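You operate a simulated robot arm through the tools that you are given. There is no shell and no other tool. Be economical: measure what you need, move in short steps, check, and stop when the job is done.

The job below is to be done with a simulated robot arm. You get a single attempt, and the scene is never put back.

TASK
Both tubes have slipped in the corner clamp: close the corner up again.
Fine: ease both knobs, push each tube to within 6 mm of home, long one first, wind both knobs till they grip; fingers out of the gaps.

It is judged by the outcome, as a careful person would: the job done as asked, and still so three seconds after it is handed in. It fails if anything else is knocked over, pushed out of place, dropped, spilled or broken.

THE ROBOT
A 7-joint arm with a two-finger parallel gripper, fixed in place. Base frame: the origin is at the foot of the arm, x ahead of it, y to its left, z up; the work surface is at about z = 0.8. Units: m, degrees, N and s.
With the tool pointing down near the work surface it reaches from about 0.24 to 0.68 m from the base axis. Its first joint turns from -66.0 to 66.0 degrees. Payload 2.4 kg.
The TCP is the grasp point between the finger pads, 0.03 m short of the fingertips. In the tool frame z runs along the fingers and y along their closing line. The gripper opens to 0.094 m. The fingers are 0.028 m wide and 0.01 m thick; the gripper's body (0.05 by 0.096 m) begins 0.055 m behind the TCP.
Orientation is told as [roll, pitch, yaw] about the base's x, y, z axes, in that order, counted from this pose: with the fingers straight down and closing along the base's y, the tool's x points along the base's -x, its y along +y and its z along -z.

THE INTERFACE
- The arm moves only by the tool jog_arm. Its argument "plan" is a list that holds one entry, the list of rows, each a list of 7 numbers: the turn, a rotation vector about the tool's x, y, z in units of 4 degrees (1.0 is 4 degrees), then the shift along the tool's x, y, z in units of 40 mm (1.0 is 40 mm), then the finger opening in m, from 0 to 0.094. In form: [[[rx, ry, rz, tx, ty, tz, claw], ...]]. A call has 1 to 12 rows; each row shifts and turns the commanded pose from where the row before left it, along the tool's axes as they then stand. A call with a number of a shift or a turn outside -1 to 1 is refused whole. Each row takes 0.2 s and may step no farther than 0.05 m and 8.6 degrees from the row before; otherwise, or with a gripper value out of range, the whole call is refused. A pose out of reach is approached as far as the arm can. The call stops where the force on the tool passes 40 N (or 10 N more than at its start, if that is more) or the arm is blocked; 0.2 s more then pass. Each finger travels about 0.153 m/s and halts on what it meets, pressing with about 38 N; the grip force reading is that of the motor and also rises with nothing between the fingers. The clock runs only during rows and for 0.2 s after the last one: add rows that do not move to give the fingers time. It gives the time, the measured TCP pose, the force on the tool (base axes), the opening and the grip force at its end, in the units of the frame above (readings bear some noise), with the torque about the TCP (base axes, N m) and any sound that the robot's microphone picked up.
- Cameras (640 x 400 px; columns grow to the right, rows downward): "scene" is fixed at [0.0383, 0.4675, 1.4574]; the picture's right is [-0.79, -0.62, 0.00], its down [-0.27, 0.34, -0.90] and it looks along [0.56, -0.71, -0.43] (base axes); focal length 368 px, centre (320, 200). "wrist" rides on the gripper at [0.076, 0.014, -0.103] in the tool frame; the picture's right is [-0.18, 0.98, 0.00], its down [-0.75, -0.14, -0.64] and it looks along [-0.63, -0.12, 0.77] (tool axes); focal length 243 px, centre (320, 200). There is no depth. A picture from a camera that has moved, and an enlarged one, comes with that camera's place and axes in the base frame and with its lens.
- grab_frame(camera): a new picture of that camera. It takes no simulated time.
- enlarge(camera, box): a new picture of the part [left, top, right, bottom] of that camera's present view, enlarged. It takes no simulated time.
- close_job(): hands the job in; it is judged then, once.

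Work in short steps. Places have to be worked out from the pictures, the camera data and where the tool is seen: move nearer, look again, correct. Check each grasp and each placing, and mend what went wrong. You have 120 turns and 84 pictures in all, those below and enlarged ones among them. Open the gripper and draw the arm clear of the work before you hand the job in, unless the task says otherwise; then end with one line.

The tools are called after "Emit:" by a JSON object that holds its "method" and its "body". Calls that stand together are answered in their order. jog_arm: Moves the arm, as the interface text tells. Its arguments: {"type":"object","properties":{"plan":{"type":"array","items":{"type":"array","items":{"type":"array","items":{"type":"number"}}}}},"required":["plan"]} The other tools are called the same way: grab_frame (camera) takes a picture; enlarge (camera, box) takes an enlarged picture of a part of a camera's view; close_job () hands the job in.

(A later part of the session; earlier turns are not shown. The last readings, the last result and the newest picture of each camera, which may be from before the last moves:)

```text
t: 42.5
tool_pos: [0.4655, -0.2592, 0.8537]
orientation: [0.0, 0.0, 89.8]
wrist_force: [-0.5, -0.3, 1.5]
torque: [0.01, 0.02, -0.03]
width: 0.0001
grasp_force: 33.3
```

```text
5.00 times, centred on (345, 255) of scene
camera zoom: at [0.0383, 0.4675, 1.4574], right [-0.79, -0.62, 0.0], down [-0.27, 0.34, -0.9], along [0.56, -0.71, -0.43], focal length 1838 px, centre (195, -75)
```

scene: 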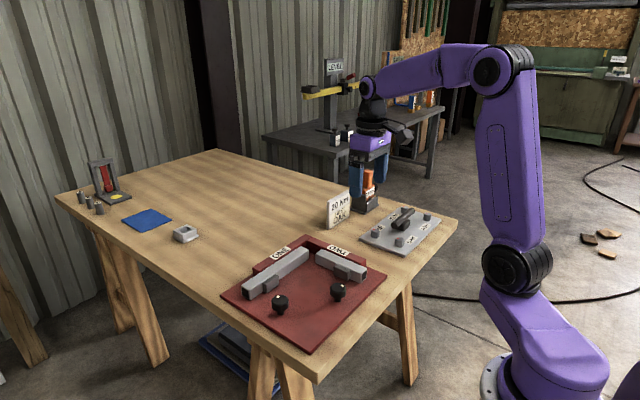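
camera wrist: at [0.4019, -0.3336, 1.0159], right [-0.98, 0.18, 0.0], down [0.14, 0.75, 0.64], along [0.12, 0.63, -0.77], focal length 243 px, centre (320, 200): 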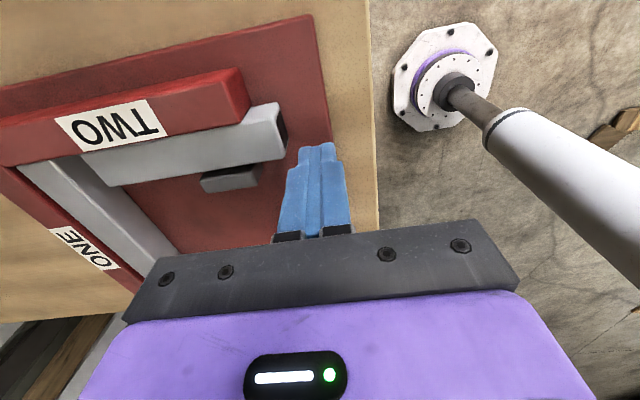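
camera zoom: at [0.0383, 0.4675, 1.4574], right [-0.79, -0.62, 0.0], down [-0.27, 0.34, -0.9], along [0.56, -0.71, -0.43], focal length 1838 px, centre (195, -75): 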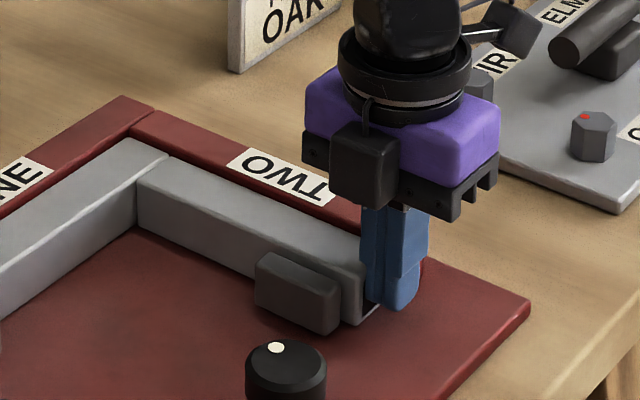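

The corner is nearly closed. I take small 1.2 mm steps until the force rises.

Emit:
{"method": "jog_arm", "body": {"plan": [[[0, 0, 0, 0, -0.03, 0, 0.0], [0, 0, 0, 0, -0.03, 0, 0.0], [0, 0, 0, 0, -0.03, 0, 0.0], [0, 0, 0, 0, 0, 0, 0.0]]]}}

Emit:
{"method": "enlarge", "body": {"camera": "scene", "box": [290, 215, 400, 295]}}

```text
t: 43.5
tool_pos: [0.4665, -0.2594, 0.853]
orientation: [0.3, -0.1, 89.9]
wrist_force: [-18.3, -1.0, 6.8]
torque: [-0.01, 0.22, 0.03]
width: 0.0
grasp_force: 32.5
```

```text
5.00 times, centred on (345, 255) of scene
camera zoom: at [0.0377, 0.4676, 1.4574], right [-0.79, -0.62, 0.0], down [-0.27, 0.34, -0.9], along [0.56, -0.71, -0.43], focal length 1838 px, centre (195, -75)
```

zoom: 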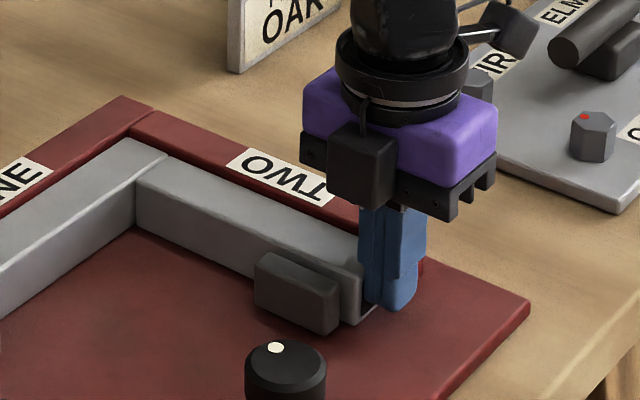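

Stopped firmly at 18 N, with the corner visually closed. I back off, rise and go over knob TWO with yaw 90, ready to wind clockwise.

Emit:
{"method": "jog_arm", "body": {"plan": [[[0, 0, 0, 0, 0.3, 0, 0.0], [0, 0, 0, 0, 0, -0.9, 0.0], [0, 0, 0, 0, 0, -0.9, 0.0], [0, 0, 0, 0, 0, -0.7, 0.0], [0, 0, 0, -0.9, 0, 0, 0.07], [0, 0, 0, -0.9, 0, 0, 0.07], [0, 0, 0, -0.9, 0, 0, 0.07], [0, 0, 0, 0, 0, 0, 0.07]]]}}

Emit:
{"method": "enlarge", "body": {"camera": "wrist", "box": [160, 0, 480, 200]}}

Emit:
{"method": "enlarge", "body": {"camera": "scene", "box": [210, 220, 400, 360]}}

```text
t: 45.3
tool_pos: [0.4563, -0.1508, 0.9535]
orientation: [0.1, 0.0, 90.0]
wrist_force: [0.8, -0.3, -0.5]
torque: [-0.01, -0.02, 0.01]
width: 0.0697
grasp_force: 0.1
```

```text
2.00 times, centred on (320, 100) of wrist
camera zoom: at [0.4414, -0.2289, 1.0561], right [-0.98, 0.19, 0.0], down [0.14, 0.75, 0.64], along [0.12, 0.63, -0.77], focal length 485 px, centre (320, 400)
```

zoom: 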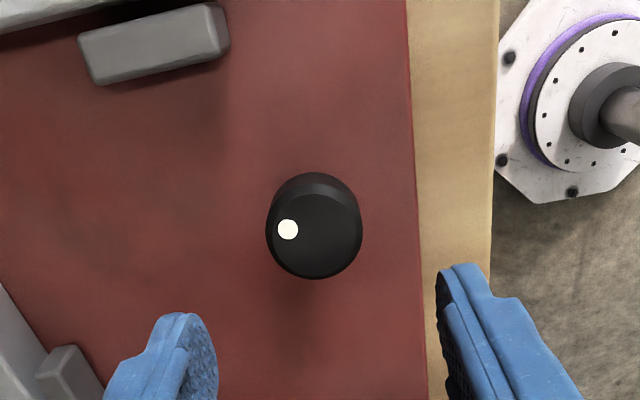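

```text
2.86 times, centred on (305, 290) of scene
camera zoom: at [0.0383, 0.4675, 1.4574], right [-0.79, -0.62, 0.0], down [-0.27, 0.34, -0.9], along [0.56, -0.71, -0.43], focal length 1050 px, centre (363, -57)
```

zoom: 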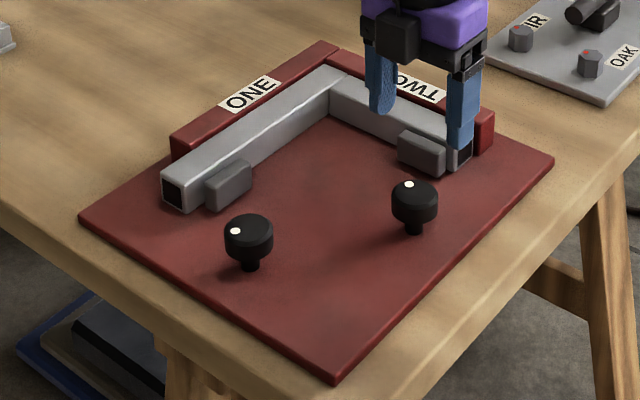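

The corner is closed. I lower onto knob TWO and grip.

Emit:
{"method": "jog_arm", "body": {"plan": [[[0, 0, 0, 0, -0.07, 0.8, 0.07], [0, 0, 0, 0, 0, 0.85, 0.07], [0, 0, 0, 0, 0, 0.88, 0.07], [0, 0, 0, 0, 0, 0, 0.07], [0, 0, 0, 0, 0, 0, 0.036], [0, 0, 0, 0, 0, 0, 0.03], [0, 0, 0, 0, 0, 0, 0.03]]]}}

```text
t: 46.9
tool_pos: [0.4595, -0.1514, 0.8525]
orientation: [0.1, -0.1, 89.9]
wrist_force: [-9.1, 0.3, -6.7]
torque: [-0.12, -0.51, 0.02]
width: 0.0418
grasp_force: 45.1
```

Gripped and well centred (9 N). I wind clockwise about 32°.

Emit:
{"method": "jog_arm", "body": {"plan": [[[0, 0, 0.4, 0, 0.03, 0, 0.03], [0, 0, 0.8, 0, 0, 0, 0.03], [0, 0, 0.8, 0, 0, 0, 0.03], [0, 0, 0.8, 0, 0, 0, 0.03], [0, 0, 0.8, 0, 0, 0, 0.03], [0, 0, 0.8, 0, 0, 0, 0.03], [0, 0, 0.8, 0, 0, 0, 0.03], [0, 0, 0.8, 0, 0, 0, 0.03], [0, 0, 0.8, 0, 0, 0, 0.03], [0, 0, 0.8, 0, 0, 0, 0.03]]]}}

```text
t: 49.1
tool_pos: [0.4595, -0.1511, 0.851]
orientation: [0.0, 0.1, 59.5]
wrist_force: [8.4, 3.9, -20.2]
torque: [-0.28, 0.06, -0.01]
width: 0.0419
grasp_force: 45.3
```

Low torque so far. I trim and keep winding.

Emit:
{"method": "jog_arm", "body": {"plan": [[[0, 0, 0.6, -0.015, -0.02, 0.02, 0.03], [0, 0, 0.8, 0, 0, 0, 0.03], [0, 0, 0.8, 0, 0, 0, 0.03], [0, 0, 0.8, 0, 0, 0, 0.03], [0, 0, 0.8, 0, 0, 0, 0.03], [0, 0, 0.8, 0, 0, 0, 0.03], [0, 0, 0.8, 0, 0, 0, 0.03], [0, 0, 0.8, 0, 0, 0, 0.03], [0, 0, 0.8, 0, 0, 0, 0.03], [0, 0, 0.8, 0, 0, 0, 0.03]]]}}

```text
t: 50.6
tool_pos: [0.4573, -0.1515, 0.8519]
orientation: [0.2, 0.1, 40.6]
wrist_force: [-6.1, 2.6, 9.8]
torque: [0.01, -0.42, 0.04]
width: 0.0418
grasp_force: 44.9
stopped in row 7: the force on the tool passed its limit at 41 N (the readings are from after the stop); the commanded pose is now the measured one
```

A brief force peak stopped it at yaw 41°. I continue more gently.

Emit:
{"method": "jog_arm", "body": {"plan": [[[0, 0, 0.5, 0.0, 0.0, 0, 0.03], [0, 0, 0.5, 0, 0, 0, 0.03], [0, 0, 0.5, 0, 0, 0, 0.03], [0, 0, 0.5, 0, 0, 0, 0.03], [0, 0, 0.5, 0, 0, 0, 0.03], [0, 0, 0.5, 0, 0, 0, 0.03]]]}}

Emit:
{"method": "enlarge", "body": {"camera": "wrist", "box": [240, 120, 420, 240]}}

Emit:
{"method": "enlarge", "body": {"camera": "scene", "box": [290, 215, 400, 295]}}

```text
t: 51.8
tool_pos: [0.4587, -0.1511, 0.8504]
orientation: [0.1, 0.1, 30.8]
wrist_force: [-6.3, 3.2, 10.6]
torque: [-0.1, -0.54, 0.01]
width: 0.042
grasp_force: 45.2
stopped in row 6: the force on the tool passed its limit at 41 N (the readings are from after the stop); the commanded pose is now the measured one
```

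```text
3.33 times, centred on (330, 180) of wrist
camera zoom: at [0.3848, -0.1792, 0.9538], right [-0.35, 0.94, 0.0], down [0.72, 0.26, 0.64], along [0.6, 0.22, -0.77], focal length 809 px, centre (287, 267)
```

zoom: 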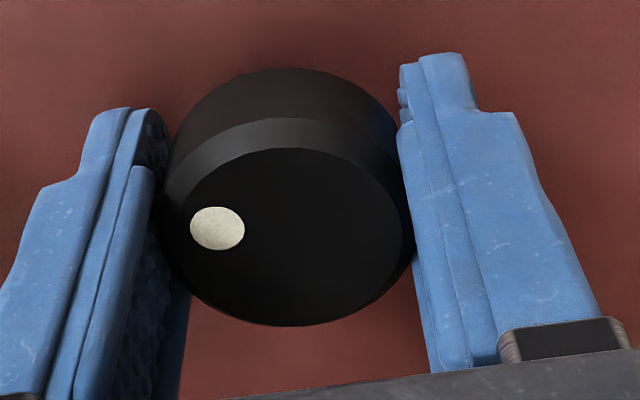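

```text
5.00 times, centred on (345, 255) of scene
camera zoom: at [0.038, 0.4677, 1.4574], right [-0.79, -0.62, 0.0], down [-0.27, 0.34, -0.9], along [0.56, -0.71, -0.43], focal length 1838 px, centre (195, -75)
```

zoom: 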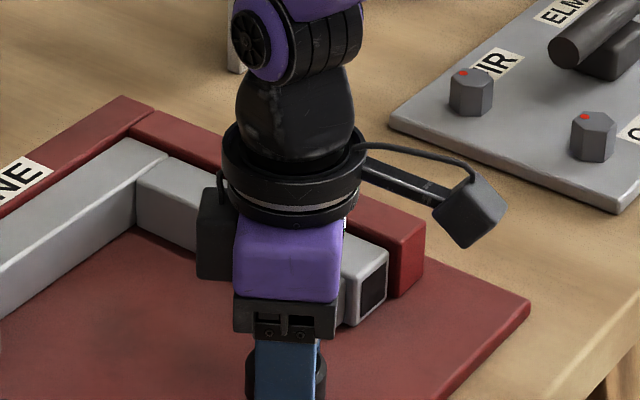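

The knob follows without slip, and the peaks look like grip side loads. I continue in short segments.

Emit:
{"method": "jog_arm", "body": {"plan": [[[0, 0, 0.5, 0.0, 0.0, -0.01, 0.03], [0, 0, 0.5, 0, 0, 0, 0.03], [0, 0, 0.5, 0, 0, 0, 0.03], [0, 0, 0.5, 0, 0, 0, 0.03], [0, 0, 0.5, 0, 0, 0, 0.03], [0, 0, 0.5, 0, 0, 0, 0.03], [0, 0, 0.5, 0, 0, 0, 0.03], [0, 0, 0.5, 0, 0, 0, 0.03]]]}}

```text
t: 53.6
tool_pos: [0.459, -0.1498, 0.8522]
orientation: [0.2, 0.1, 14.7]
wrist_force: [-14.7, 5.9, 2.4]
torque: [-0.41, -0.91, 0.04]
width: 0.0418
grasp_force: 44.8
```

I trim the side load and continue to yaw 0.

Emit:
{"method": "jog_arm", "body": {"plan": [[[0, 0, 0.5, 0.044, 0.03, 0, 0.03], [0, 0, 0.6, 0, 0, 0, 0.03], [0, 0, 0.6, 0, 0, 0, 0.03], [0, 0, 0.6, 0, 0, 0, 0.03], [0, 0, 0.6, 0, 0, 0, 0.03], [0, 0, 0.6, 0, 0, 0, 0.03]]]}}

Emit:
{"method": "enlarge", "body": {"camera": "wrist", "box": [140, 80, 420, 260]}}

```text
t: 55.0
tool_pos: [0.4583, -0.1508, 0.8523]
orientation: [0.0, 0.0, 0.7]
wrist_force: [16.9, 4.3, -16.7]
torque: [0.14, 0.4, 0.09]
width: 0.042
grasp_force: 44.8
```

```text
2.22 times, centred on (280, 170) of wrist
camera zoom: at [0.3805, -0.1382, 0.9535], right [0.17, 0.99, 0.0], down [0.76, -0.13, 0.64], along [0.63, -0.11, -0.77], focal length 539 px, centre (409, 267)
```

zoom: 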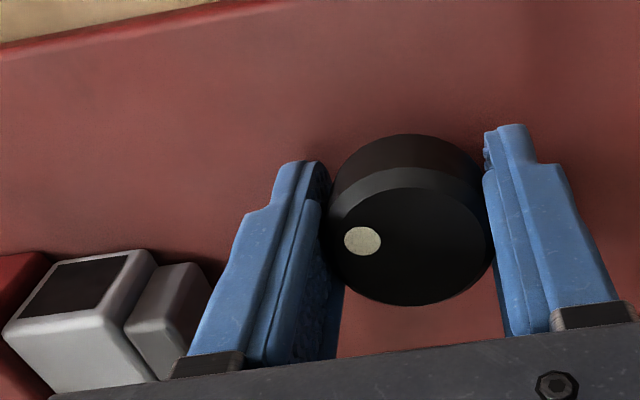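

Pad TWO now seems to touch the tube, but there's little resisting torque yet (0.09 N·m). I wind further, watching the torque.

Emit:
{"method": "jog_arm", "body": {"plan": [[[0, 0, 0.5, -0.04, 0.02, 0.02, 0.03], [0, 0, 0.6, 0, 0, 0, 0.03], [0, 0, 0.6, 0, 0, 0, 0.03], [0, 0, 0.6, 0, 0, 0, 0.03], [0, 0, 0.6, 0, 0, 0, 0.03], [0, 0, 0.6, 0, 0, 0, 0.03]]]}}

```text
t: 56.4
tool_pos: [0.4585, -0.1495, 0.8523]
orientation: [0.0, 0.2, -13.1]
wrist_force: [2.0, 3.2, 24.7]
torque: [-0.13, 0.83, 0.3]
width: 0.0421
grasp_force: 45.3
```

The resisting torque is rising to 0.30 N·m, so it's starting to grip. I wind on.

Emit:
{"method": "jog_arm", "body": {"plan": [[[0, 0, 0.5, 0, 0, -0.02, 0.03], [0, 0, 0.6, 0, 0, 0, 0.03], [0, 0, 0.6, 0, 0, 0, 0.03], [0, 0, 0.6, 0, 0, 0, 0.03], [0, 0, 0.6, 0, 0, 0, 0.03]]]}}

Emit:
{"method": "enlarge", "body": {"camera": "wrist", "box": [140, 80, 420, 260]}}

```text
t: 57.6
tool_pos: [0.459, -0.149, 0.8514]
orientation: [-0.1, 0.1, -24.9]
wrist_force: [6.5, 0.2, 0.7]
torque: [-0.05, -0.2, 0.3]
width: 0.0406
grasp_force: 45.2
```

```text
2.22 times, centred on (280, 170) of wrist
camera zoom: at [0.3948, -0.1061, 0.9534], right [0.58, 0.81, 0.0], down [0.63, -0.45, 0.64], along [0.52, -0.37, -0.77], focal length 539 px, centre (409, 267)
```

zoom: 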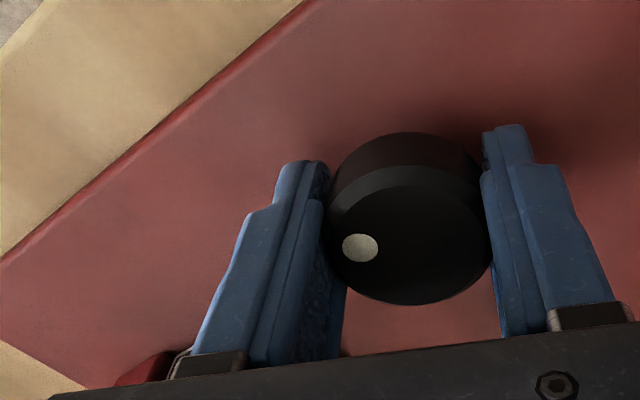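

Torque is holding at 0.30 N·m with the dot shifted slightly relative to the fingers. I give one more turn to see whether the knob is now stalling.

Emit:
{"method": "jog_arm", "body": {"plan": [[[0, 0, 0.6, 0, 0, 0, 0.03], [0, 0, 0.6, 0, 0, 0, 0.03], [0, 0, 0.6, 0, 0, 0, 0.03], [0, 0, 0.6, 0, 0, 0, 0.03], [0, 0, 0.6, 0, 0, 0, 0.03], [0, 0, 0.6, 0, 0, 0, 0.03]]]}}

Emit:
{"method": "enlarge", "body": {"camera": "wrist", "box": [140, 80, 420, 260]}}

```text
t: 59.0
tool_pos: [0.4598, -0.1485, 0.8508]
orientation: [-0.2, 0.1, -39.1]
wrist_force: [16.7, 1.8, -27.5]
torque: [0.06, 0.03, 1.03]
width: 0.0407
grasp_force: 45.0
```

```text
2.22 times, centred on (280, 170) of wrist
camera zoom: at [0.408, -0.0918, 0.9535], right [0.76, 0.65, 0.0], down [0.5, -0.59, 0.64], along [0.41, -0.49, -0.77], focal length 539 px, centre (409, 267)
```

zoom: 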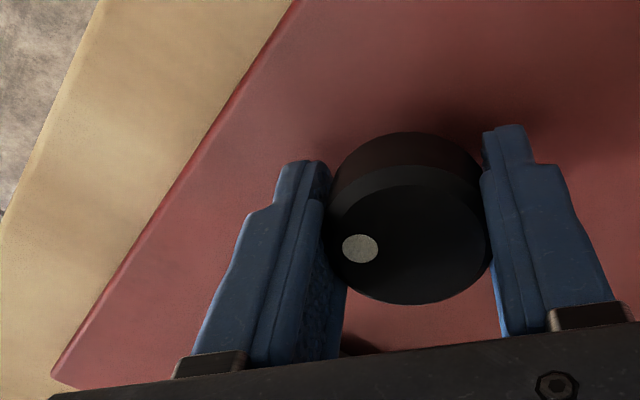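

Torque jumped to 1.03 N·m, so knob TWO has gripped. I release, rise and inspect.

Emit:
{"method": "jog_arm", "body": {"plan": [[[0, 0, 0, 0, 0, 0, 0.06], [0, 0, 0, 0, 0, 0, 0.06], [0, 0, 0, 0, 0, -0.8, 0.06], [0, 0, 0, 0, 0, -0.8, 0.06], [0, 0, 0, 0, 0, -0.9, 0.06], [0, 0, 0, 0, 0, 0, 0.06]]]}}

Emit:
{"method": "enlarge", "body": {"camera": "scene", "box": [210, 220, 400, 360]}}

Emit:
{"method": "grab_frame", "body": {"camera": "wrist"}}

```text
t: 60.4
tool_pos: [0.4572, -0.1503, 0.9523]
orientation: [-0.1, 0.2, -39.2]
wrist_force: [0.7, -1.0, 0.2]
torque: [0.03, 0.0, -0.02]
width: 0.0601
grasp_force: 0.0
```

```text
2.86 times, centred on (305, 290) of scene
camera zoom: at [0.0383, 0.4675, 1.4574], right [-0.79, -0.62, 0.0], down [-0.27, 0.34, -0.9], along [0.56, -0.71, -0.43], focal length 1050 px, centre (363, -57)
```

zoom: 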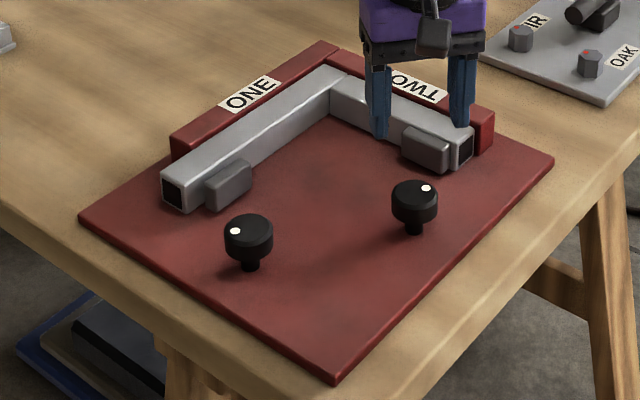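

```text
35 pictures are left
camera wrist: at [0.4069, -0.0929, 1.0548], right [0.76, 0.65, 0.0], down [0.5, -0.59, 0.64], along [0.41, -0.49, -0.77], focal length 243 px, centre (320, 200)
```

wrist: 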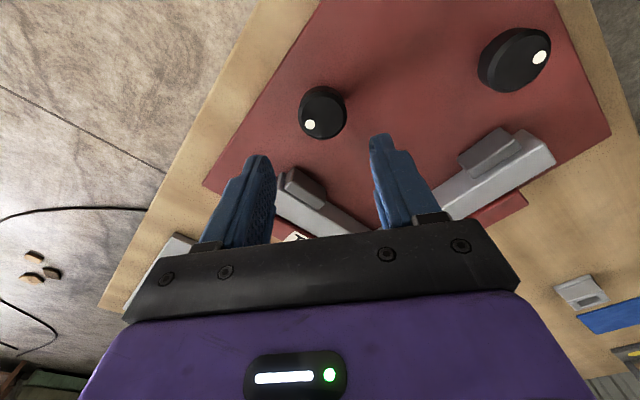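

I check the knob TWO dot angle precisely, to see whether it sprang back when released.

Emit:
{"method": "enlarge", "body": {"camera": "wrist", "box": [270, 70, 380, 240]}}

Emit:
{"method": "enlarge", "body": {"camera": "scene", "box": [310, 240, 390, 310]}}

```text
2.35 times, centred on (325, 155) of wrist
camera zoom: at [0.4069, -0.0929, 1.0548], right [0.76, 0.65, 0.0], down [0.5, -0.59, 0.64], along [0.41, -0.49, -0.77], focal length 571 px, centre (308, 306)
```

zoom: 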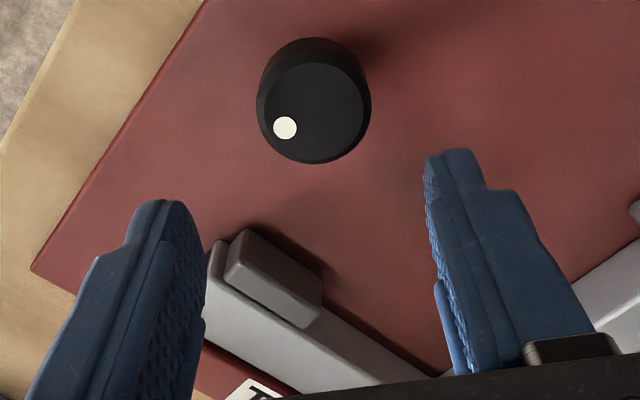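

```text
5.71 times, centred on (350, 275) of scene
camera zoom: at [0.0383, 0.4675, 1.4574], right [-0.79, -0.62, 0.0], down [-0.27, 0.34, -0.9], along [0.56, -0.71, -0.43], focal length 2100 px, centre (149, -229)
```

zoom: 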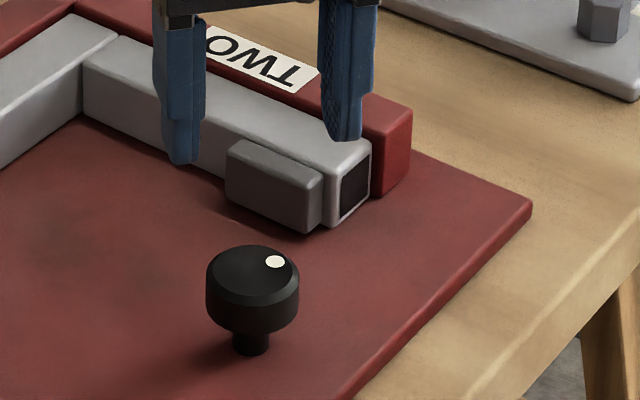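

Knob TWO relaxed back to about its original clamped angle, and its pad sits on the tube. I move to knob ONE next and learn how it behaves, then re-check TWO.

Emit:
{"method": "jog_arm", "body": {"plan": [[[0, 0, 0, 0.055, 0.93, 0, 0.07], [0, 0, 0, 0.055, 0.93, 0, 0.07], [0, 0, 0, 0.055, 0.93, 0, 0.07], [0, 0, 0, 0.055, 0.93, 0, 0.07], [0, 0, -1, 0, 0, 0, 0.07], [0, 0, -1, 0, 0, 0, 0.07], [0, 0, -1, 0, 0, 0, 0.07], [0, 0, -1, 0, 0, 0, 0.07], [0, 0, -1, 0, 0, 0, 0.07], [0, 0, -1, 0, 0, 0, 0.07], [0, 0, -1, 0, 0, 0, 0.07], [0, 0, -1, 0, 0, 0, 0.07]]]}}

Emit:
{"method": "jog_arm", "body": {"plan": [[[0, 0, -1, 0, 0, 0, 0.07], [0, 0, -1, 0, 0, 0, 0.07], [0, 0, -1, 0, 0, 0, 0.07], [0, 0, -1, 0, 0, 0, 0.07], [0, 0, -1, 0, 0, 0, 0.07], [0, 0, -1, 0, 0, 0, 0.07], [0, 0, -1, 0, 0, 0, 0.07], [0, 0, -1, 0, 0, 0, 0.07], [0, 0, -1, 0, 0, 0, 0.07], [0, 0, -1, 0, 0, 0, 0.07], [0, 0, -1, 0, 0, 0, 0.07], [0, 0, -1, 0, 0, 0, 0.07]]]}}

Emit:
{"method": "enlarge", "body": {"camera": "wrist", "box": [160, 0, 480, 200]}}

```text
t: 63.0
tool_pos: [0.5467, -0.0295, 0.9503]
orientation: [-0.1, 0.3, -7.1]
wrist_force: [-0.6, -0.3, 0.5]
torque: [0.02, 0.01, 0.02]
width: 0.07
grasp_force: 0.1
```

```text
t: 65.6
tool_pos: [0.5459, -0.0295, 0.9509]
orientation: [0.1, 0.1, 40.9]
wrist_force: [0.1, -0.2, -1.3]
torque: [0.02, -0.03, 0.01]
width: 0.0701
grasp_force: 0.0
```

```text
2.00 times, centred on (320, 100) of wrist
camera zoom: at [0.478, -0.0697, 1.0538], right [-0.5, 0.86, 0.0], down [0.66, 0.39, 0.64], along [0.55, 0.32, -0.77], focal length 485 px, centre (320, 400)
```

zoom: 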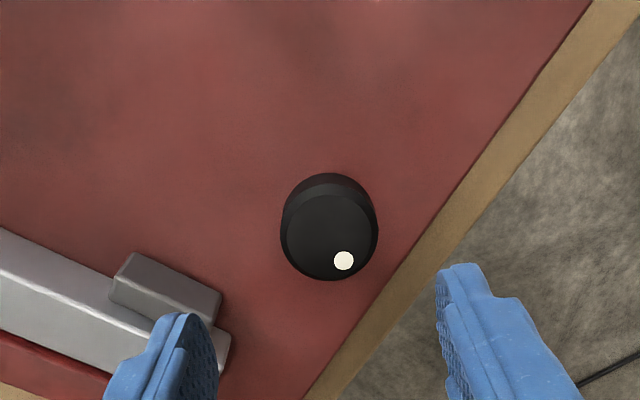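

Knob ONE is centred near (0.544, −0.028). I shift slightly, lower and grip.

Emit:
{"method": "jog_arm", "body": {"plan": [[[0, 0, 0, 0, 0.06, 0.8, 0.07], [0, 0, 0, 0, 0, 0.82, 0.07], [0, 0, 0, 0, 0, 0.83, 0.07], [0, 0, 0, 0, 0, 0, 0.07], [0, 0, 0, 0, 0, 0, 0.036], [0, 0, 0, 0, 0, 0, 0.03], [0, 0, 0, 0, 0, 0, 0.03]]]}}

```text
t: 67.2
tool_pos: [0.5447, -0.0262, 0.8518]
orientation: [0.3, 0.2, 40.9]
wrist_force: [-5.6, 11.3, -4.0]
torque: [0.1, -0.03, 0.01]
width: 0.0422
grasp_force: 45.2
```

Good grip at 42 mm. I wind clockwise with a small trim.

Emit:
{"method": "jog_arm", "body": {"plan": [[[0, 0, 0.4, 0, 0.03, 0, 0.03], [0, 0, 0.7, 0, 0, 0, 0.03], [0, 0, 0.7, 0, 0, 0, 0.03], [0, 0, 0.7, 0, 0, 0, 0.03], [0, 0, 0.7, 0, 0, 0, 0.03], [0, 0, 0.7, 0, 0, 0, 0.03], [0, 0, 0.7, 0, 0, 0, 0.03], [0, 0, 0.7, 0, 0, 0, 0.03], [0, 0, 0.7, 0, 0, 0, 0.03], [0, 0, 0.7, 0, 0, 0, 0.03]]]}}

```text
t: 69.4
tool_pos: [0.5436, -0.0258, 0.8519]
orientation: [0.2, 0.3, 14.0]
wrist_force: [-4.4, 4.7, -25.5]
torque: [0.04, -0.38, -0.01]
width: 0.0423
grasp_force: 45.1
```

I continue winding, trimming down 1 mm for the vertical load.

Emit:
{"method": "jog_arm", "body": {"plan": [[[0, 0, 0.4, 0, 0.02, 0.025, 0.03], [0, 0, 0.7, 0, 0, 0, 0.03], [0, 0, 0.7, 0, 0, 0, 0.03], [0, 0, 0.7, 0, 0, 0, 0.03], [0, 0, 0.7, 0, 0, 0, 0.03], [0, 0, 0.7, 0, 0, 0, 0.03], [0, 0, 0.7, 0, 0, 0, 0.03], [0, 0, 0.7, 0, 0, 0, 0.03], [0, 0, 0.7, 0, 0, 0, 0.03], [0, 0, 0.7, 0, 0, 0, 0.03]]]}}

```text
t: 71.6
tool_pos: [0.5435, -0.0244, 0.8525]
orientation: [0.0, 0.2, -12.8]
wrist_force: [-12.5, 4.6, 3.6]
torque: [0.24, 0.81, 0.03]
width: 0.042
grasp_force: 45.1
```

Still free running. I wind another 27°.

Emit:
{"method": "jog_arm", "body": {"plan": [[[0, 0, 0.4, 0.035, 0, 0.0, 0.03], [0, 0, 0.7, 0, 0, 0, 0.03], [0, 0, 0.7, 0, 0, 0, 0.03], [0, 0, 0.7, 0, 0, 0, 0.03], [0, 0, 0.7, 0, 0, 0, 0.03], [0, 0, 0.7, 0, 0, 0, 0.03], [0, 0, 0.7, 0, 0, 0, 0.03], [0, 0, 0.7, 0, 0, 0, 0.03], [0, 0, 0.7, 0, 0, 0, 0.03], [0, 0, 0.7, 0, 0, 0, 0.03]]]}}

```text
t: 73.8
tool_pos: [0.5432, -0.0242, 0.8514]
orientation: [0.0, 0.0, -39.7]
wrist_force: [16.4, 5.1, -14.0]
torque: [0.09, 0.13, 0.04]
width: 0.0419
grasp_force: 45.4
```

81° has been wound back, about the eased amount. I continue and watch for the torque rise.

Emit:
{"method": "jog_arm", "body": {"plan": [[[0, 0, 0.4, -0.03, 0.025, 0.0, 0.03], [0, 0, 0.6, 0, 0, 0, 0.03], [0, 0, 0.6, 0, 0, 0, 0.03], [0, 0, 0.6, 0, 0, 0, 0.03], [0, 0, 0.6, 0, 0, 0, 0.03], [0, 0, 0.6, 0, 0, 0, 0.03]]]}}

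Emit:
{"method": "enlarge", "body": {"camera": "wrist", "box": [140, 80, 420, 260]}}

```text
t: 75.2
tool_pos: [0.5439, -0.0236, 0.8527]
orientation: [-0.3, 0.2, -53.2]
wrist_force: [3.7, 14.1, -8.5]
torque: [1.06, -0.31, 0.02]
width: 0.0422
grasp_force: 44.8
```

```text
2.22 times, centred on (280, 170) of wrist
camera zoom: at [0.5083, 0.0445, 0.9551], right [0.9, 0.44, 0.0], down [0.34, -0.69, 0.64], along [0.28, -0.57, -0.77], focal length 539 px, centre (409, 267)
```

zoom: 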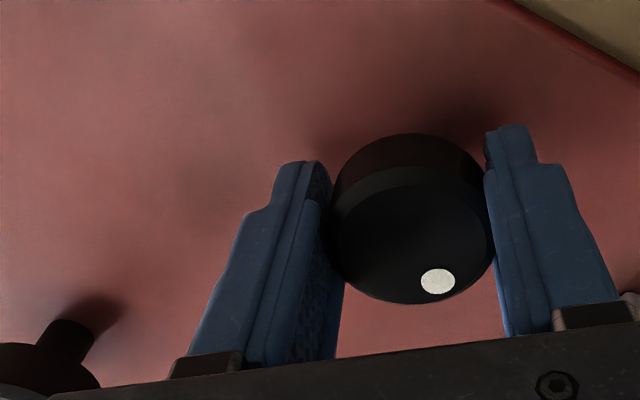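

The knob still follows freely at 94°. I continue a little further.

Emit:
{"method": "jog_arm", "body": {"plan": [[[0, 0, 0.5, 0, 0.03, 0.0, 0.03], [0, 0, 0.6, 0, 0.01, 0, 0.03], [0, 0, 0.6, 0, 0, 0, 0.03], [0, 0, 0.6, 0, 0, 0, 0.03], [0, 0, 0.6, 0, 0, 0, 0.03], [0, 0, 0.6, 0, 0, 0, 0.03]]]}}

```text
t: 76.6
tool_pos: [0.5442, -0.0223, 0.8522]
orientation: [-0.1, 0.1, -67.3]
wrist_force: [-2.8, 8.0, 3.5]
torque: [0.68, 0.16, 0.28]
width: 0.042
grasp_force: 45.3
```

Torque is now 0.28 N·m and rising. I continue winding.

Emit:
{"method": "jog_arm", "body": {"plan": [[[0, 0, 0.6, 0, 0.02, 0.0, 0.03], [0, 0, 0.6, 0, 0, 0, 0.03], [0, 0, 0.6, 0, 0, 0, 0.03], [0, 0, 0.6, 0, 0, 0, 0.03], [0, 0, 0.6, 0, 0, 0, 0.03]]]}}

Emit:
{"method": "enlarge", "body": {"camera": "wrist", "box": [140, 80, 420, 260]}}

```text
t: 77.8
tool_pos: [0.5446, -0.026, 0.8535]
orientation: [0.0, 0.0, -79.4]
wrist_force: [-7.7, -6.7, 6.1]
torque: [0.13, -0.28, 0.71]
width: 0.0416
grasp_force: 44.8
```

```text
2.22 times, centred on (280, 170) of wrist
camera zoom: at [0.5438, 0.0507, 0.9547], right [1.0, 0.0, 0.0], down [0.0, -0.77, 0.64], along [0.0, -0.64, -0.77], focal length 539 px, centre (409, 267)
```

zoom: 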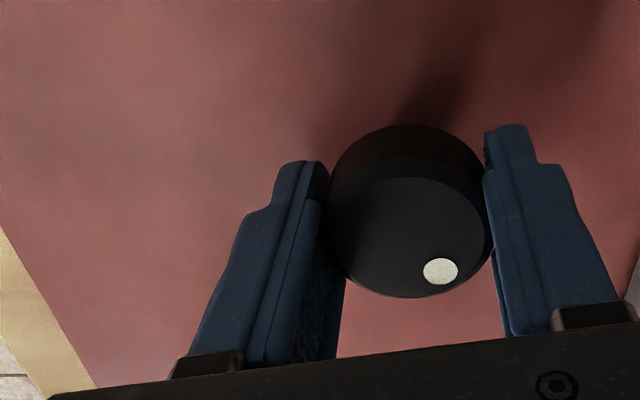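

0.71 N·m. A last ~9° to match knob TWO, holding for a moment.

Emit:
{"method": "jog_arm", "body": {"plan": [[[0, 0, 0.6, 0, 0, 0.0, 0.03], [0, 0, 0.6, 0, 0, 0, 0.03], [0, 0, 0.6, 0, 0, 0, 0.03], [0, 0, 0.6, 0, 0, 0, 0.03], [0, 0, 0, 0, 0, 0, 0.03]]]}}

Emit:
{"method": "enlarge", "body": {"camera": "wrist", "box": [140, 80, 420, 260]}}

```text
t: 79.0
tool_pos: [0.5449, -0.0252, 0.8514]
orientation: [-0.3, 0.0, -88.9]
wrist_force: [-12.8, -9.1, 4.9]
torque: [0.76, -0.22, 0.46]
width: 0.0402
grasp_force: 45.0
```

```text
2.22 times, centred on (280, 170) of wrist
camera zoom: at [0.5567, 0.0508, 0.9546], right [0.99, -0.16, 0.0], down [-0.12, -0.76, 0.64], along [-0.11, -0.63, -0.77], focal length 539 px, centre (409, 267)
```

zoom: 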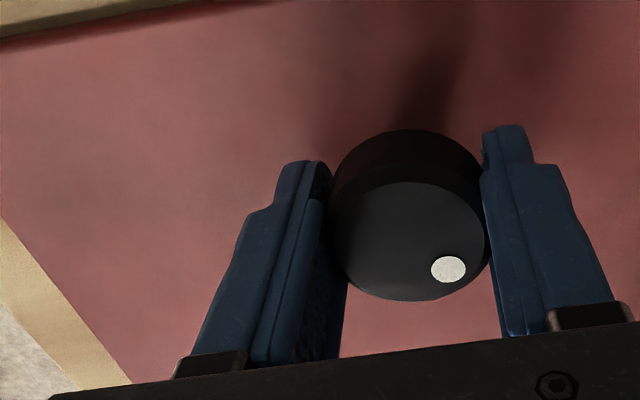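

The knob is now lagging behind the fingers, so it's tight. I release, rise, and check its resting angle and pad.

Emit:
{"method": "jog_arm", "body": {"plan": [[[0, 0, 0, 0, 0, 0, 0.06], [0, 0, 0, 0, 0, 0, 0.06], [0, 0, 0, 0, 0, -0.8, 0.06], [0, 0, 0, 0, 0, -0.8, 0.06], [0, 0, 0, 0, 0, -0.9, 0.06], [0, 0, 0, 0, 0, 0, 0.06]]]}}

Emit:
{"method": "enlarge", "body": {"camera": "scene", "box": [210, 220, 400, 360]}}

Emit:
{"method": "enlarge", "body": {"camera": "wrist", "box": [160, 0, 480, 200]}}

```text
t: 80.4
tool_pos: [0.5453, -0.0231, 0.9539]
orientation: [-0.3, 0.2, -88.8]
wrist_force: [0.4, -0.8, -0.7]
torque: [-0.01, -0.01, -0.01]
width: 0.0603
grasp_force: 0.0
```

```text
2.86 times, centred on (305, 290) of scene
camera zoom: at [0.0383, 0.4675, 1.4574], right [-0.79, -0.62, 0.0], down [-0.27, 0.34, -0.9], along [0.56, -0.71, -0.43], focal length 1050 px, centre (363, -57)
```

zoom: 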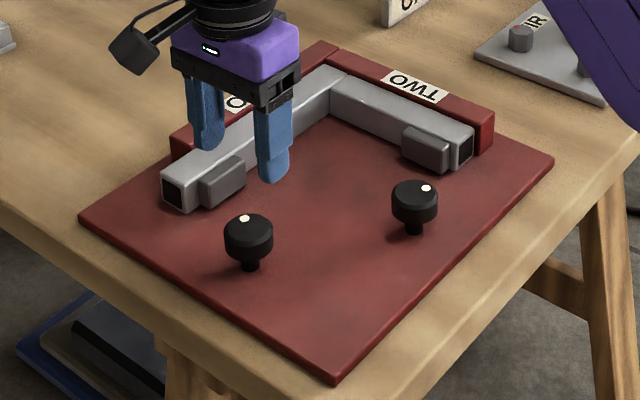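

```text
2.00 times, centred on (320, 100) of wrist
camera zoom: at [0.5571, 0.0524, 1.0558], right [0.99, -0.16, 0.0], down [-0.12, -0.76, 0.64], along [-0.11, -0.63, -0.77], focal length 485 px, centre (320, 400)
```

zoom: 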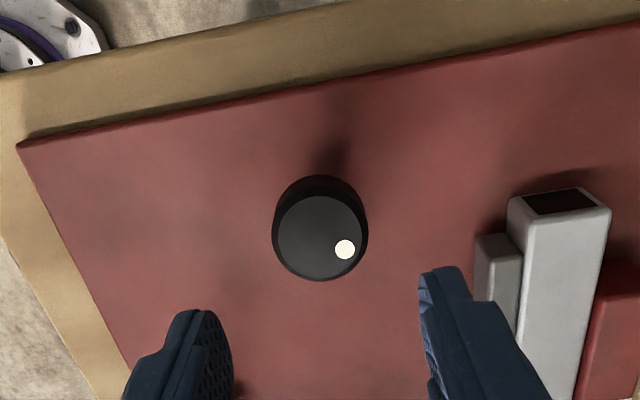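

Both dots and pads now sit where they were in the original clamped state, and ONE held its angle. Knob TWO had sprung back more, so I go back and re-check its tightness.

Emit:
{"method": "jog_arm", "body": {"plan": [[[0, 0, 0, -0.79, -0.55, 0, 0.07], [0, 0, 0, -0.79, -0.55, 0, 0.07], [0, 0, 0, -0.79, -0.55, 0, 0.07], [0, 0, 0, -0.79, -0.55, 0, 0.07], [0, 0, -1, 0, 0, 0, 0.07], [0, 0, -1, 0, 0, 0, 0.07], [0, 0, -1, 0, 0, 0, 0.07], [0, 0, -1, 0, 0, 0, 0.07], [0, 0, -1, 0, 0, 0, 0.07], [0, 0, -1, 0, 0, 0, 0.07], [0, 0, -1, 0, 0, 0, 0.07], [0, 0, -1, 0, 0, 0, 0.07]]]}}

Emit:
{"method": "jog_arm", "body": {"plan": [[[0, 0, -1, 0, 0, 0, 0.07], [0, 0, -1, 0, 0, 0, 0.07], [0, 0, -1, 0, 0, 0, 0.07], [0, 0, -1, 0, 0, 0, 0.07], [0, 0, -1, 0, 0, 0, 0.07], [0, 0, -1, 0, 0, 0, 0.07], [0, 0, -1, 0, 0, 0, 0.07], [0, 0, -1, 0, 0, 0, 0.07], [0, 0, -1, 0, 0, 0, 0.07], [0, 0, 0, 0, 0, 0, 0.07]]]}}

Emit:
{"method": "enlarge", "body": {"camera": "wrist", "box": [160, 0, 480, 200]}}

```text
t: 83.0
tool_pos: [0.4604, -0.1525, 0.953]
orientation: [-0.1, 0.0, -56.7]
wrist_force: [0.2, 0.1, 0.4]
torque: [0.03, -0.03, 0.0]
width: 0.0699
grasp_force: 0.0
```

```text
t: 85.2
tool_pos: [0.4613, -0.152, 0.9513]
orientation: [0.0, 0.2, -20.7]
wrist_force: [-0.1, 0.1, 1.2]
torque: [-0.01, 0.02, 0.03]
width: 0.0697
grasp_force: 0.1
```

```text
2.00 times, centred on (320, 100) of wrist
camera zoom: at [0.393, -0.1132, 1.0548], right [0.52, 0.85, 0.0], down [0.66, -0.4, 0.64], along [0.55, -0.33, -0.77], focal length 485 px, centre (320, 400)
```

zoom: 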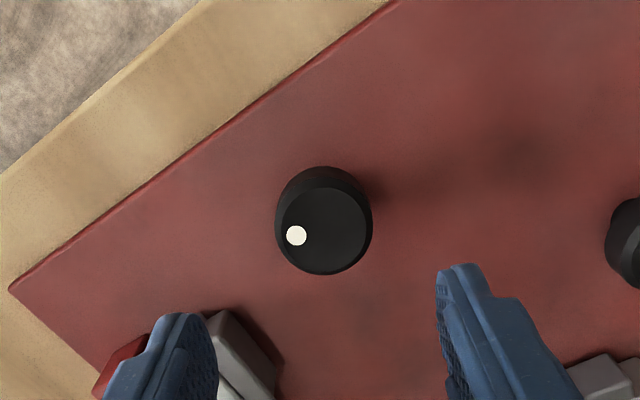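

I lower, grip knob TWO again and wind clockwise slowly, feeling where the torque begins.

Emit:
{"method": "jog_arm", "body": {"plan": [[[0, 0, 0, 0.05, 0, 0.8, 0.07], [0, 0, 0, 0, 0, 0.83, 0.07], [0, 0, 0, 0, 0, 0.83, 0.07], [0, 0, 0, 0, 0, 0, 0.07], [0, 0, 0, 0, 0, 0, 0.036], [0, 0, 0, 0, 0, 0, 0.03], [0, 0, 0, 0, 0, 0, 0.03]]]}}

Emit:
{"method": "jog_arm", "body": {"plan": [[[0, 0, 0.6, 0, 0, 0, 0.03], [0, 0, 0.6, 0, 0, 0, 0.03], [0, 0, 0.6, 0, 0, 0, 0.03]]]}}

Emit:
{"method": "jog_arm", "body": {"plan": [[[0, 0, 0.6, 0, 0, 0, 0.03], [0, 0, 0.6, 0, 0, 0, 0.03], [0, 0, 0.6, 0, 0, 0, 0.03]]]}}

```text
t: 86.8
tool_pos: [0.4592, -0.1488, 0.8531]
orientation: [0.0, 0.1, -20.5]
wrist_force: [8.8, 16.6, -13.2]
torque: [0.18, -1.07, 0.03]
width: 0.042
grasp_force: 44.9
```

```text
t: 87.5
tool_pos: [0.4582, -0.1487, 0.8531]
orientation: [0.0, 0.4, -25.9]
wrist_force: [5.4, 0.2, -5.3]
torque: [0.79, 0.42, -0.04]
width: 0.0418
grasp_force: 44.9
stopped in row 3: the force on the tool passed its limit at 40 N (the readings are from after the stop); the commanded pose is now the measured one
```

```text
t: 88.3
tool_pos: [0.4591, -0.1497, 0.8535]
orientation: [-0.2, 0.3, -33.1]
wrist_force: [4.5, 8.7, -6.9]
torque: [0.4, -0.77, 0.15]
width: 0.0419
grasp_force: 44.8
```

It had some slack: torque is only 0.15 N·m after 12°. I keep winding in small steps.

Emit:
{"method": "jog_arm", "body": {"plan": [[[0, 0, 0.6, 0, 0.02, 0, 0.03], [0, 0, 0.6, 0, 0, 0, 0.03], [0, 0, 0.6, 0, 0, 0, 0.03]]]}}

Emit:
{"method": "jog_arm", "body": {"plan": [[[0, 0, 0.6, 0, 0, 0, 0.03], [0, 0, 0.6, 0, 0, 0, 0.03], [0, 0, 0.6, 0, 0, 0, 0.03]]]}}

Emit:
{"method": "enlarge", "body": {"camera": "wrist", "box": [140, 80, 420, 260]}}

```text
t: 89.1
tool_pos: [0.4588, -0.1495, 0.8529]
orientation: [-0.1, 0.3, -40.4]
wrist_force: [3.7, 5.7, -1.7]
torque: [0.25, -0.42, 0.47]
width: 0.0419
grasp_force: 45.7
```

```text
t: 89.9
tool_pos: [0.4587, -0.1491, 0.8527]
orientation: [-0.1, 0.1, -47.6]
wrist_force: [9.1, 7.3, -5.3]
torque: [0.35, -0.08, 0.78]
width: 0.042
grasp_force: 45.3
```

```text
2.22 times, centred on (280, 170) of wrist
camera zoom: at [0.4168, -0.0844, 0.9559], right [0.85, 0.53, 0.0], down [0.41, -0.65, 0.64], along [0.34, -0.54, -0.77], focal length 539 px, centre (409, 267)
```

zoom: 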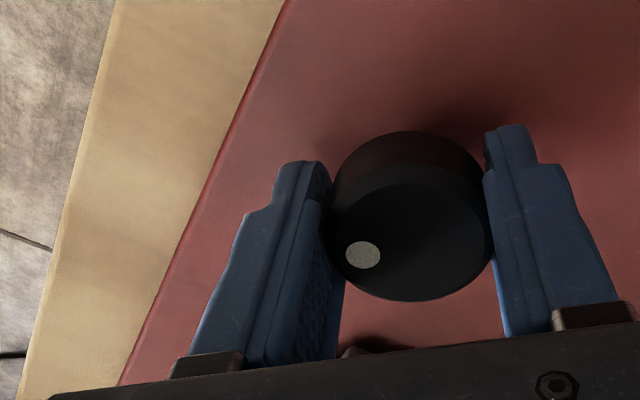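

Torque climbs steadily to 0.78 N·m without slip. I add 8°, hold, then release and watch whether the knob keeps its angle.

Emit:
{"method": "jog_arm", "body": {"plan": [[[0, 0, 0.6, 0, 0.02, 0, 0.03], [0, 0, 0.6, 0, 0, 0, 0.03], [0, 0, 0.6, 0, 0, 0, 0.03], [0, 0, 0.4, 0, 0, 0, 0.03], [0, 0, 0, 0, 0, 0, 0.03], [0, 0, 0, 0, 0, 0, 0.03]]]}}

Emit:
{"method": "enlarge", "body": {"camera": "wrist", "box": [140, 80, 420, 260]}}

Emit:
{"method": "jog_arm", "body": {"plan": [[[0, 0, 0, 0, 0, 0, 0.06], [0, 0, 0, 0, 0, 0, 0.06]]]}}

Emit:
{"method": "enlarge", "body": {"camera": "wrist", "box": [140, 80, 420, 260]}}

```text
t: 91.3
tool_pos: [0.4599, -0.1492, 0.8534]
orientation: [-0.1, 0.3, -56.6]
wrist_force: [10.2, 1.3, 1.7]
torque: [0.8, -0.44, 0.16]
width: 0.0407
grasp_force: 45.5
```

```text
2.22 times, centred on (280, 170) of wrist
camera zoom: at [0.428, -0.0793, 0.9559], right [0.92, 0.39, 0.0], down [0.3, -0.71, 0.64], along [0.25, -0.59, -0.77], focal length 539 px, centre (409, 267)
```

zoom: 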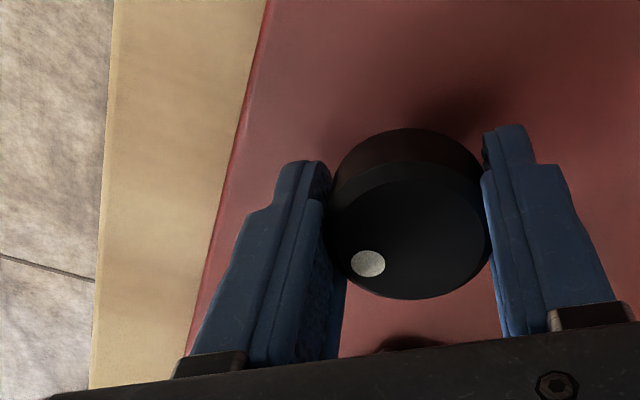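

```text
t: 91.9
tool_pos: [0.4586, -0.1489, 0.8529]
orientation: [-0.2, 0.4, -56.3]
wrist_force: [0.3, -0.1, 0.5]
torque: [-0.02, 0.01, 0.0]
width: 0.06
grasp_force: 0.1
```

```text
2.22 times, centred on (280, 170) of wrist
camera zoom: at [0.4272, -0.079, 0.9557], right [0.92, 0.39, 0.0], down [0.3, -0.71, 0.64], along [0.25, -0.59, -0.77], focal length 539 px, centre (409, 267)
```

zoom: 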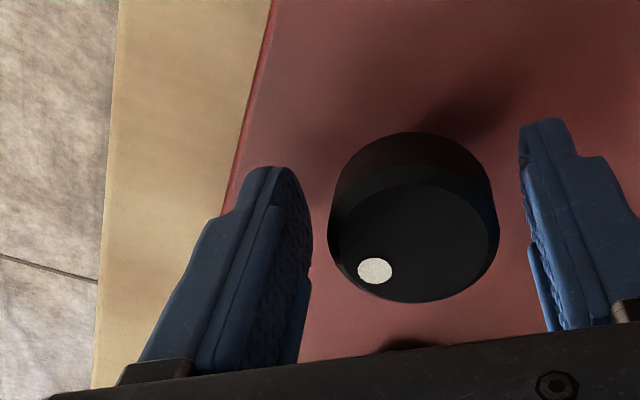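

The fingers slipped near 1 N·m, and the knob flicked back to near where the torque starts, so a hard wind-up followed by a release overshoots. I regrip and wind up to a moderate torque this time.

Emit:
{"method": "jog_arm", "body": {"plan": [[[0, 0, 0, 0, 0, 0, 0.036], [0, 0, 0, 0, 0, 0, 0.03], [0, 0, 0, 0, 0, 0, 0.03], [0, 0, 0.6, 0, 0, 0, 0.03], [0, 0, 0.6, 0, 0, 0, 0.03]]]}}

Emit:
{"method": "jog_arm", "body": {"plan": [[[0, 0, 0.6, 0, 0, 0, 0.03], [0, 0, 0.6, 0, 0, 0, 0.03]]]}}

Emit:
{"method": "jog_arm", "body": {"plan": [[[0, 0, 0.6, 0, 0, 0, 0.03], [0, 0, 0.6, 0, 0, 0, 0.03]]]}}

```text
t: 93.1
tool_pos: [0.4579, -0.1482, 0.8533]
orientation: [-0.3, 0.3, -61.2]
wrist_force: [-3.5, 1.7, -11.9]
torque: [-0.31, -1.07, 0.16]
width: 0.042
grasp_force: 44.7
```

```text
t: 93.7
tool_pos: [0.4584, -0.1476, 0.8533]
orientation: [-0.3, 0.4, -66.0]
wrist_force: [1.7, 1.6, -17.9]
torque: [1.03, -0.09, 0.3]
width: 0.0421
grasp_force: 44.5
```

```text
t: 94.3
tool_pos: [0.4589, -0.1481, 0.8532]
orientation: [-0.2, 0.2, -70.7]
wrist_force: [1.8, 1.5, -17.4]
torque: [0.12, -0.63, 0.44]
width: 0.0419
grasp_force: 44.9
```

Resistance now begins at once: 0.16, 0.30, then 0.44 N·m. I back off 2.4° to see how much of that is held by the knob's own friction.

Emit:
{"method": "jog_arm", "body": {"plan": [[[0, 0, -0.6, 0, 0, 0, 0.03], [0, 0, 0, 0, 0, 0, 0.03]]]}}

Emit:
{"method": "jog_arm", "body": {"plan": [[[0, 0, -0.6, 0, 0, 0, 0.03], [0, 0, 0, 0, 0, 0, 0.03]]]}}

```text
t: 94.9
tool_pos: [0.4607, -0.1499, 0.8537]
orientation: [-0.2, 0.2, -68.4]
wrist_force: [5.9, -0.1, -10.2]
torque: [1.09, 0.28, 0.3]
width: 0.0417
grasp_force: 45.3
```

```text
t: 95.5
tool_pos: [0.4595, -0.1484, 0.8536]
orientation: [-0.1, 0.1, -66.1]
wrist_force: [8.8, -4.6, -5.6]
torque: [1.2, 0.25, 0.19]
width: 0.0416
grasp_force: 45.6
```

Friction holds about 0.055 N·m, so I ease back until the tool torque is near zero, where the preload stays held by the knob itself, and release there.

Emit:
{"method": "jog_arm", "body": {"plan": [[[0, 0, -0.5, 0, 0, 0, 0.03], [0, 0, -0.4, 0, 0, 0, 0.03], [0, 0, 0, 0, 0, 0, 0.03]]]}}

Emit:
{"method": "enlarge", "body": {"camera": "wrist", "box": [140, 80, 420, 260]}}

```text
t: 96.3
tool_pos: [0.4591, -0.1485, 0.8527]
orientation: [-0.2, 0.2, -62.4]
wrist_force: [3.6, -6.2, -9.1]
torque: [-0.67, -1.19, 0.09]
width: 0.0422
grasp_force: 44.7
```

```text
2.22 times, centred on (280, 170) of wrist
camera zoom: at [0.4356, -0.0763, 0.956], right [0.96, 0.29, 0.0], down [0.23, -0.73, 0.64], along [0.18, -0.61, -0.77], focal length 539 px, centre (409, 267)
```

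zoom: 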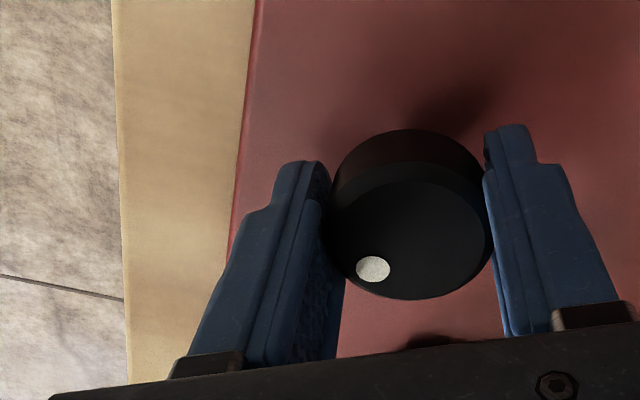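

0.09 N·m now. I go back another 1°, release gently, rise and look.

Emit:
{"method": "jog_arm", "body": {"plan": [[[0, 0, -0.3, 0, 0, 0, 0.03], [0, 0, 0, 0, 0, 0, 0.03], [0, 0, 0, 0, 0, 0, 0.06], [0, 0, 0, 0, 0, 0, 0.06]]]}}

Emit:
{"method": "enlarge", "body": {"camera": "wrist", "box": [140, 80, 420, 260]}}

Emit:
{"method": "jog_arm", "body": {"plan": [[[0, 0, 0, 0, 0, -0.8, 0.06], [0, 0, 0, 0, 0, -0.8, 0.06], [0, 0, 0, 0, 0, -0.9, 0.06], [0, 0, 0, 0, 0, 0, 0.06]]]}}

Emit:
{"method": "enlarge", "body": {"camera": "scene", "box": [310, 230, 390, 300]}}

```text
t: 97.3
tool_pos: [0.4587, -0.1484, 0.8537]
orientation: [-0.2, 0.4, -61.3]
wrist_force: [-1.1, 0.1, 0.0]
torque: [0.01, 0.01, 0.0]
width: 0.0599
grasp_force: 0.1
```

```text
2.22 times, centred on (280, 170) of wrist
camera zoom: at [0.4336, -0.0761, 0.9556], right [0.95, 0.31, -0.01], down [0.24, -0.73, 0.64], along [0.2, -0.61, -0.77], focal length 539 px, centre (409, 267)
```

zoom: 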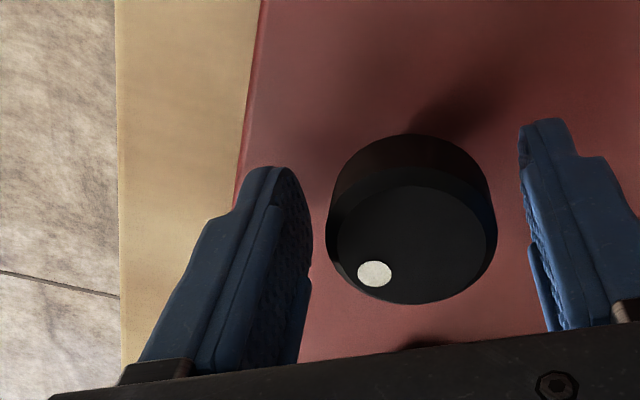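

```text
t: 98.3
tool_pos: [0.4581, -0.147, 0.9543]
orientation: [-0.2, 0.3, -61.2]
wrist_force: [0.2, 0.7, 0.3]
torque: [-0.03, 0.02, 0.0]
width: 0.06
grasp_force: 0.1
```

```text
5.71 times, centred on (350, 265) of scene
camera zoom: at [0.0383, 0.4675, 1.4574], right [-0.79, -0.62, 0.0], down [-0.27, 0.34, -0.9], along [0.56, -0.71, -0.43], focal length 2100 px, centre (149, -171)
```

zoom: 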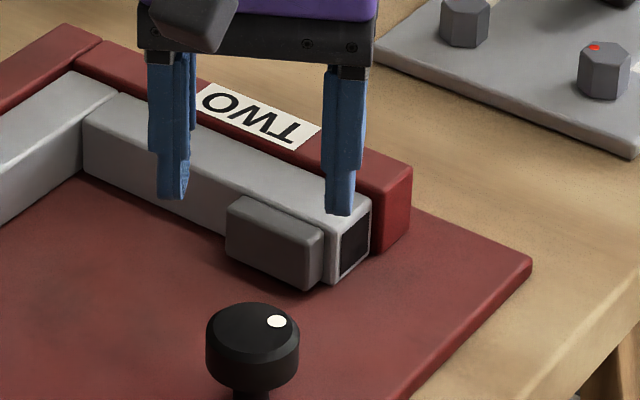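

Knob TWO held its angle on release and the pad is on the tube. I give knob ONE the same gentle finish.

Emit:
{"method": "jog_arm", "body": {"plan": [[[0, 0, 0, 0.402, 0.838, 0, 0.07], [0, 0, 0, 0.402, 0.838, 0, 0.07], [0, 0, 0, 0.402, 0.838, 0, 0.07], [0, 0, 0, 0.402, 0.838, 0, 0.07], [0, 0, 0, 0, 0, 0.8, 0.07], [0, 0, 0, 0, 0, 0.85, 0.07], [0, 0, 0, 0, 0, 0.87, 0.07], [0, 0, 0, 0, 0, 0, 0.07], [0, 0, 0, 0, 0, 0, 0.036], [0, 0, 0, 0, 0, 0, 0.03], [0, 0, 0, 0, 0, 0, 0.03]]]}}

Emit:
{"method": "jog_arm", "body": {"plan": [[[0, 0, 0.6, 0, 0, 0, 0.03], [0, 0, 0.6, 0, 0, 0, 0.03]]]}}

Emit:
{"method": "jog_arm", "body": {"plan": [[[0, 0, 0.6, 0, 0, 0, 0.03], [0, 0, 0.6, 0, 0, 0, 0.03]]]}}

```text
t: 100.7
tool_pos: [0.5469, -0.0255, 0.8542]
orientation: [-0.2, 0.4, -61.1]
wrist_force: [-0.9, -0.2, -4.4]
torque: [0.08, -0.58, 0.02]
width: 0.0419
grasp_force: 45.1
```

```text
t: 101.3
tool_pos: [0.5458, -0.0249, 0.8526]
orientation: [-0.2, 0.2, -65.9]
wrist_force: [0.3, 5.3, 7.3]
torque: [0.68, 0.45, 0.13]
width: 0.0415
grasp_force: 44.3
```

```text
t: 101.9
tool_pos: [0.5453, -0.0265, 0.8536]
orientation: [-0.2, 0.1, -70.7]
wrist_force: [-3.1, 10.1, 14.4]
torque: [1.0, -0.34, 0.29]
width: 0.0418
grasp_force: 44.4
```

Knob ONE resists at once (0.13, then 0.29 N·m), so it was at grip. I ease back to near zero tool torque and release.

Emit:
{"method": "jog_arm", "body": {"plan": [[[0, 0, -0.6, 0, 0, 0, 0.03], [0, 0, -0.4, 0, 0, 0, 0.03], [0, 0, 0, 0, 0, 0, 0.03]]]}}

```text
t: 102.7
tool_pos: [0.545, -0.026, 0.8527]
orientation: [-0.1, 0.3, -66.7]
wrist_force: [-5.7, 18.7, 31.2]
torque: [0.49, -0.09, 0.14]
width: 0.0415
grasp_force: 44.8
```

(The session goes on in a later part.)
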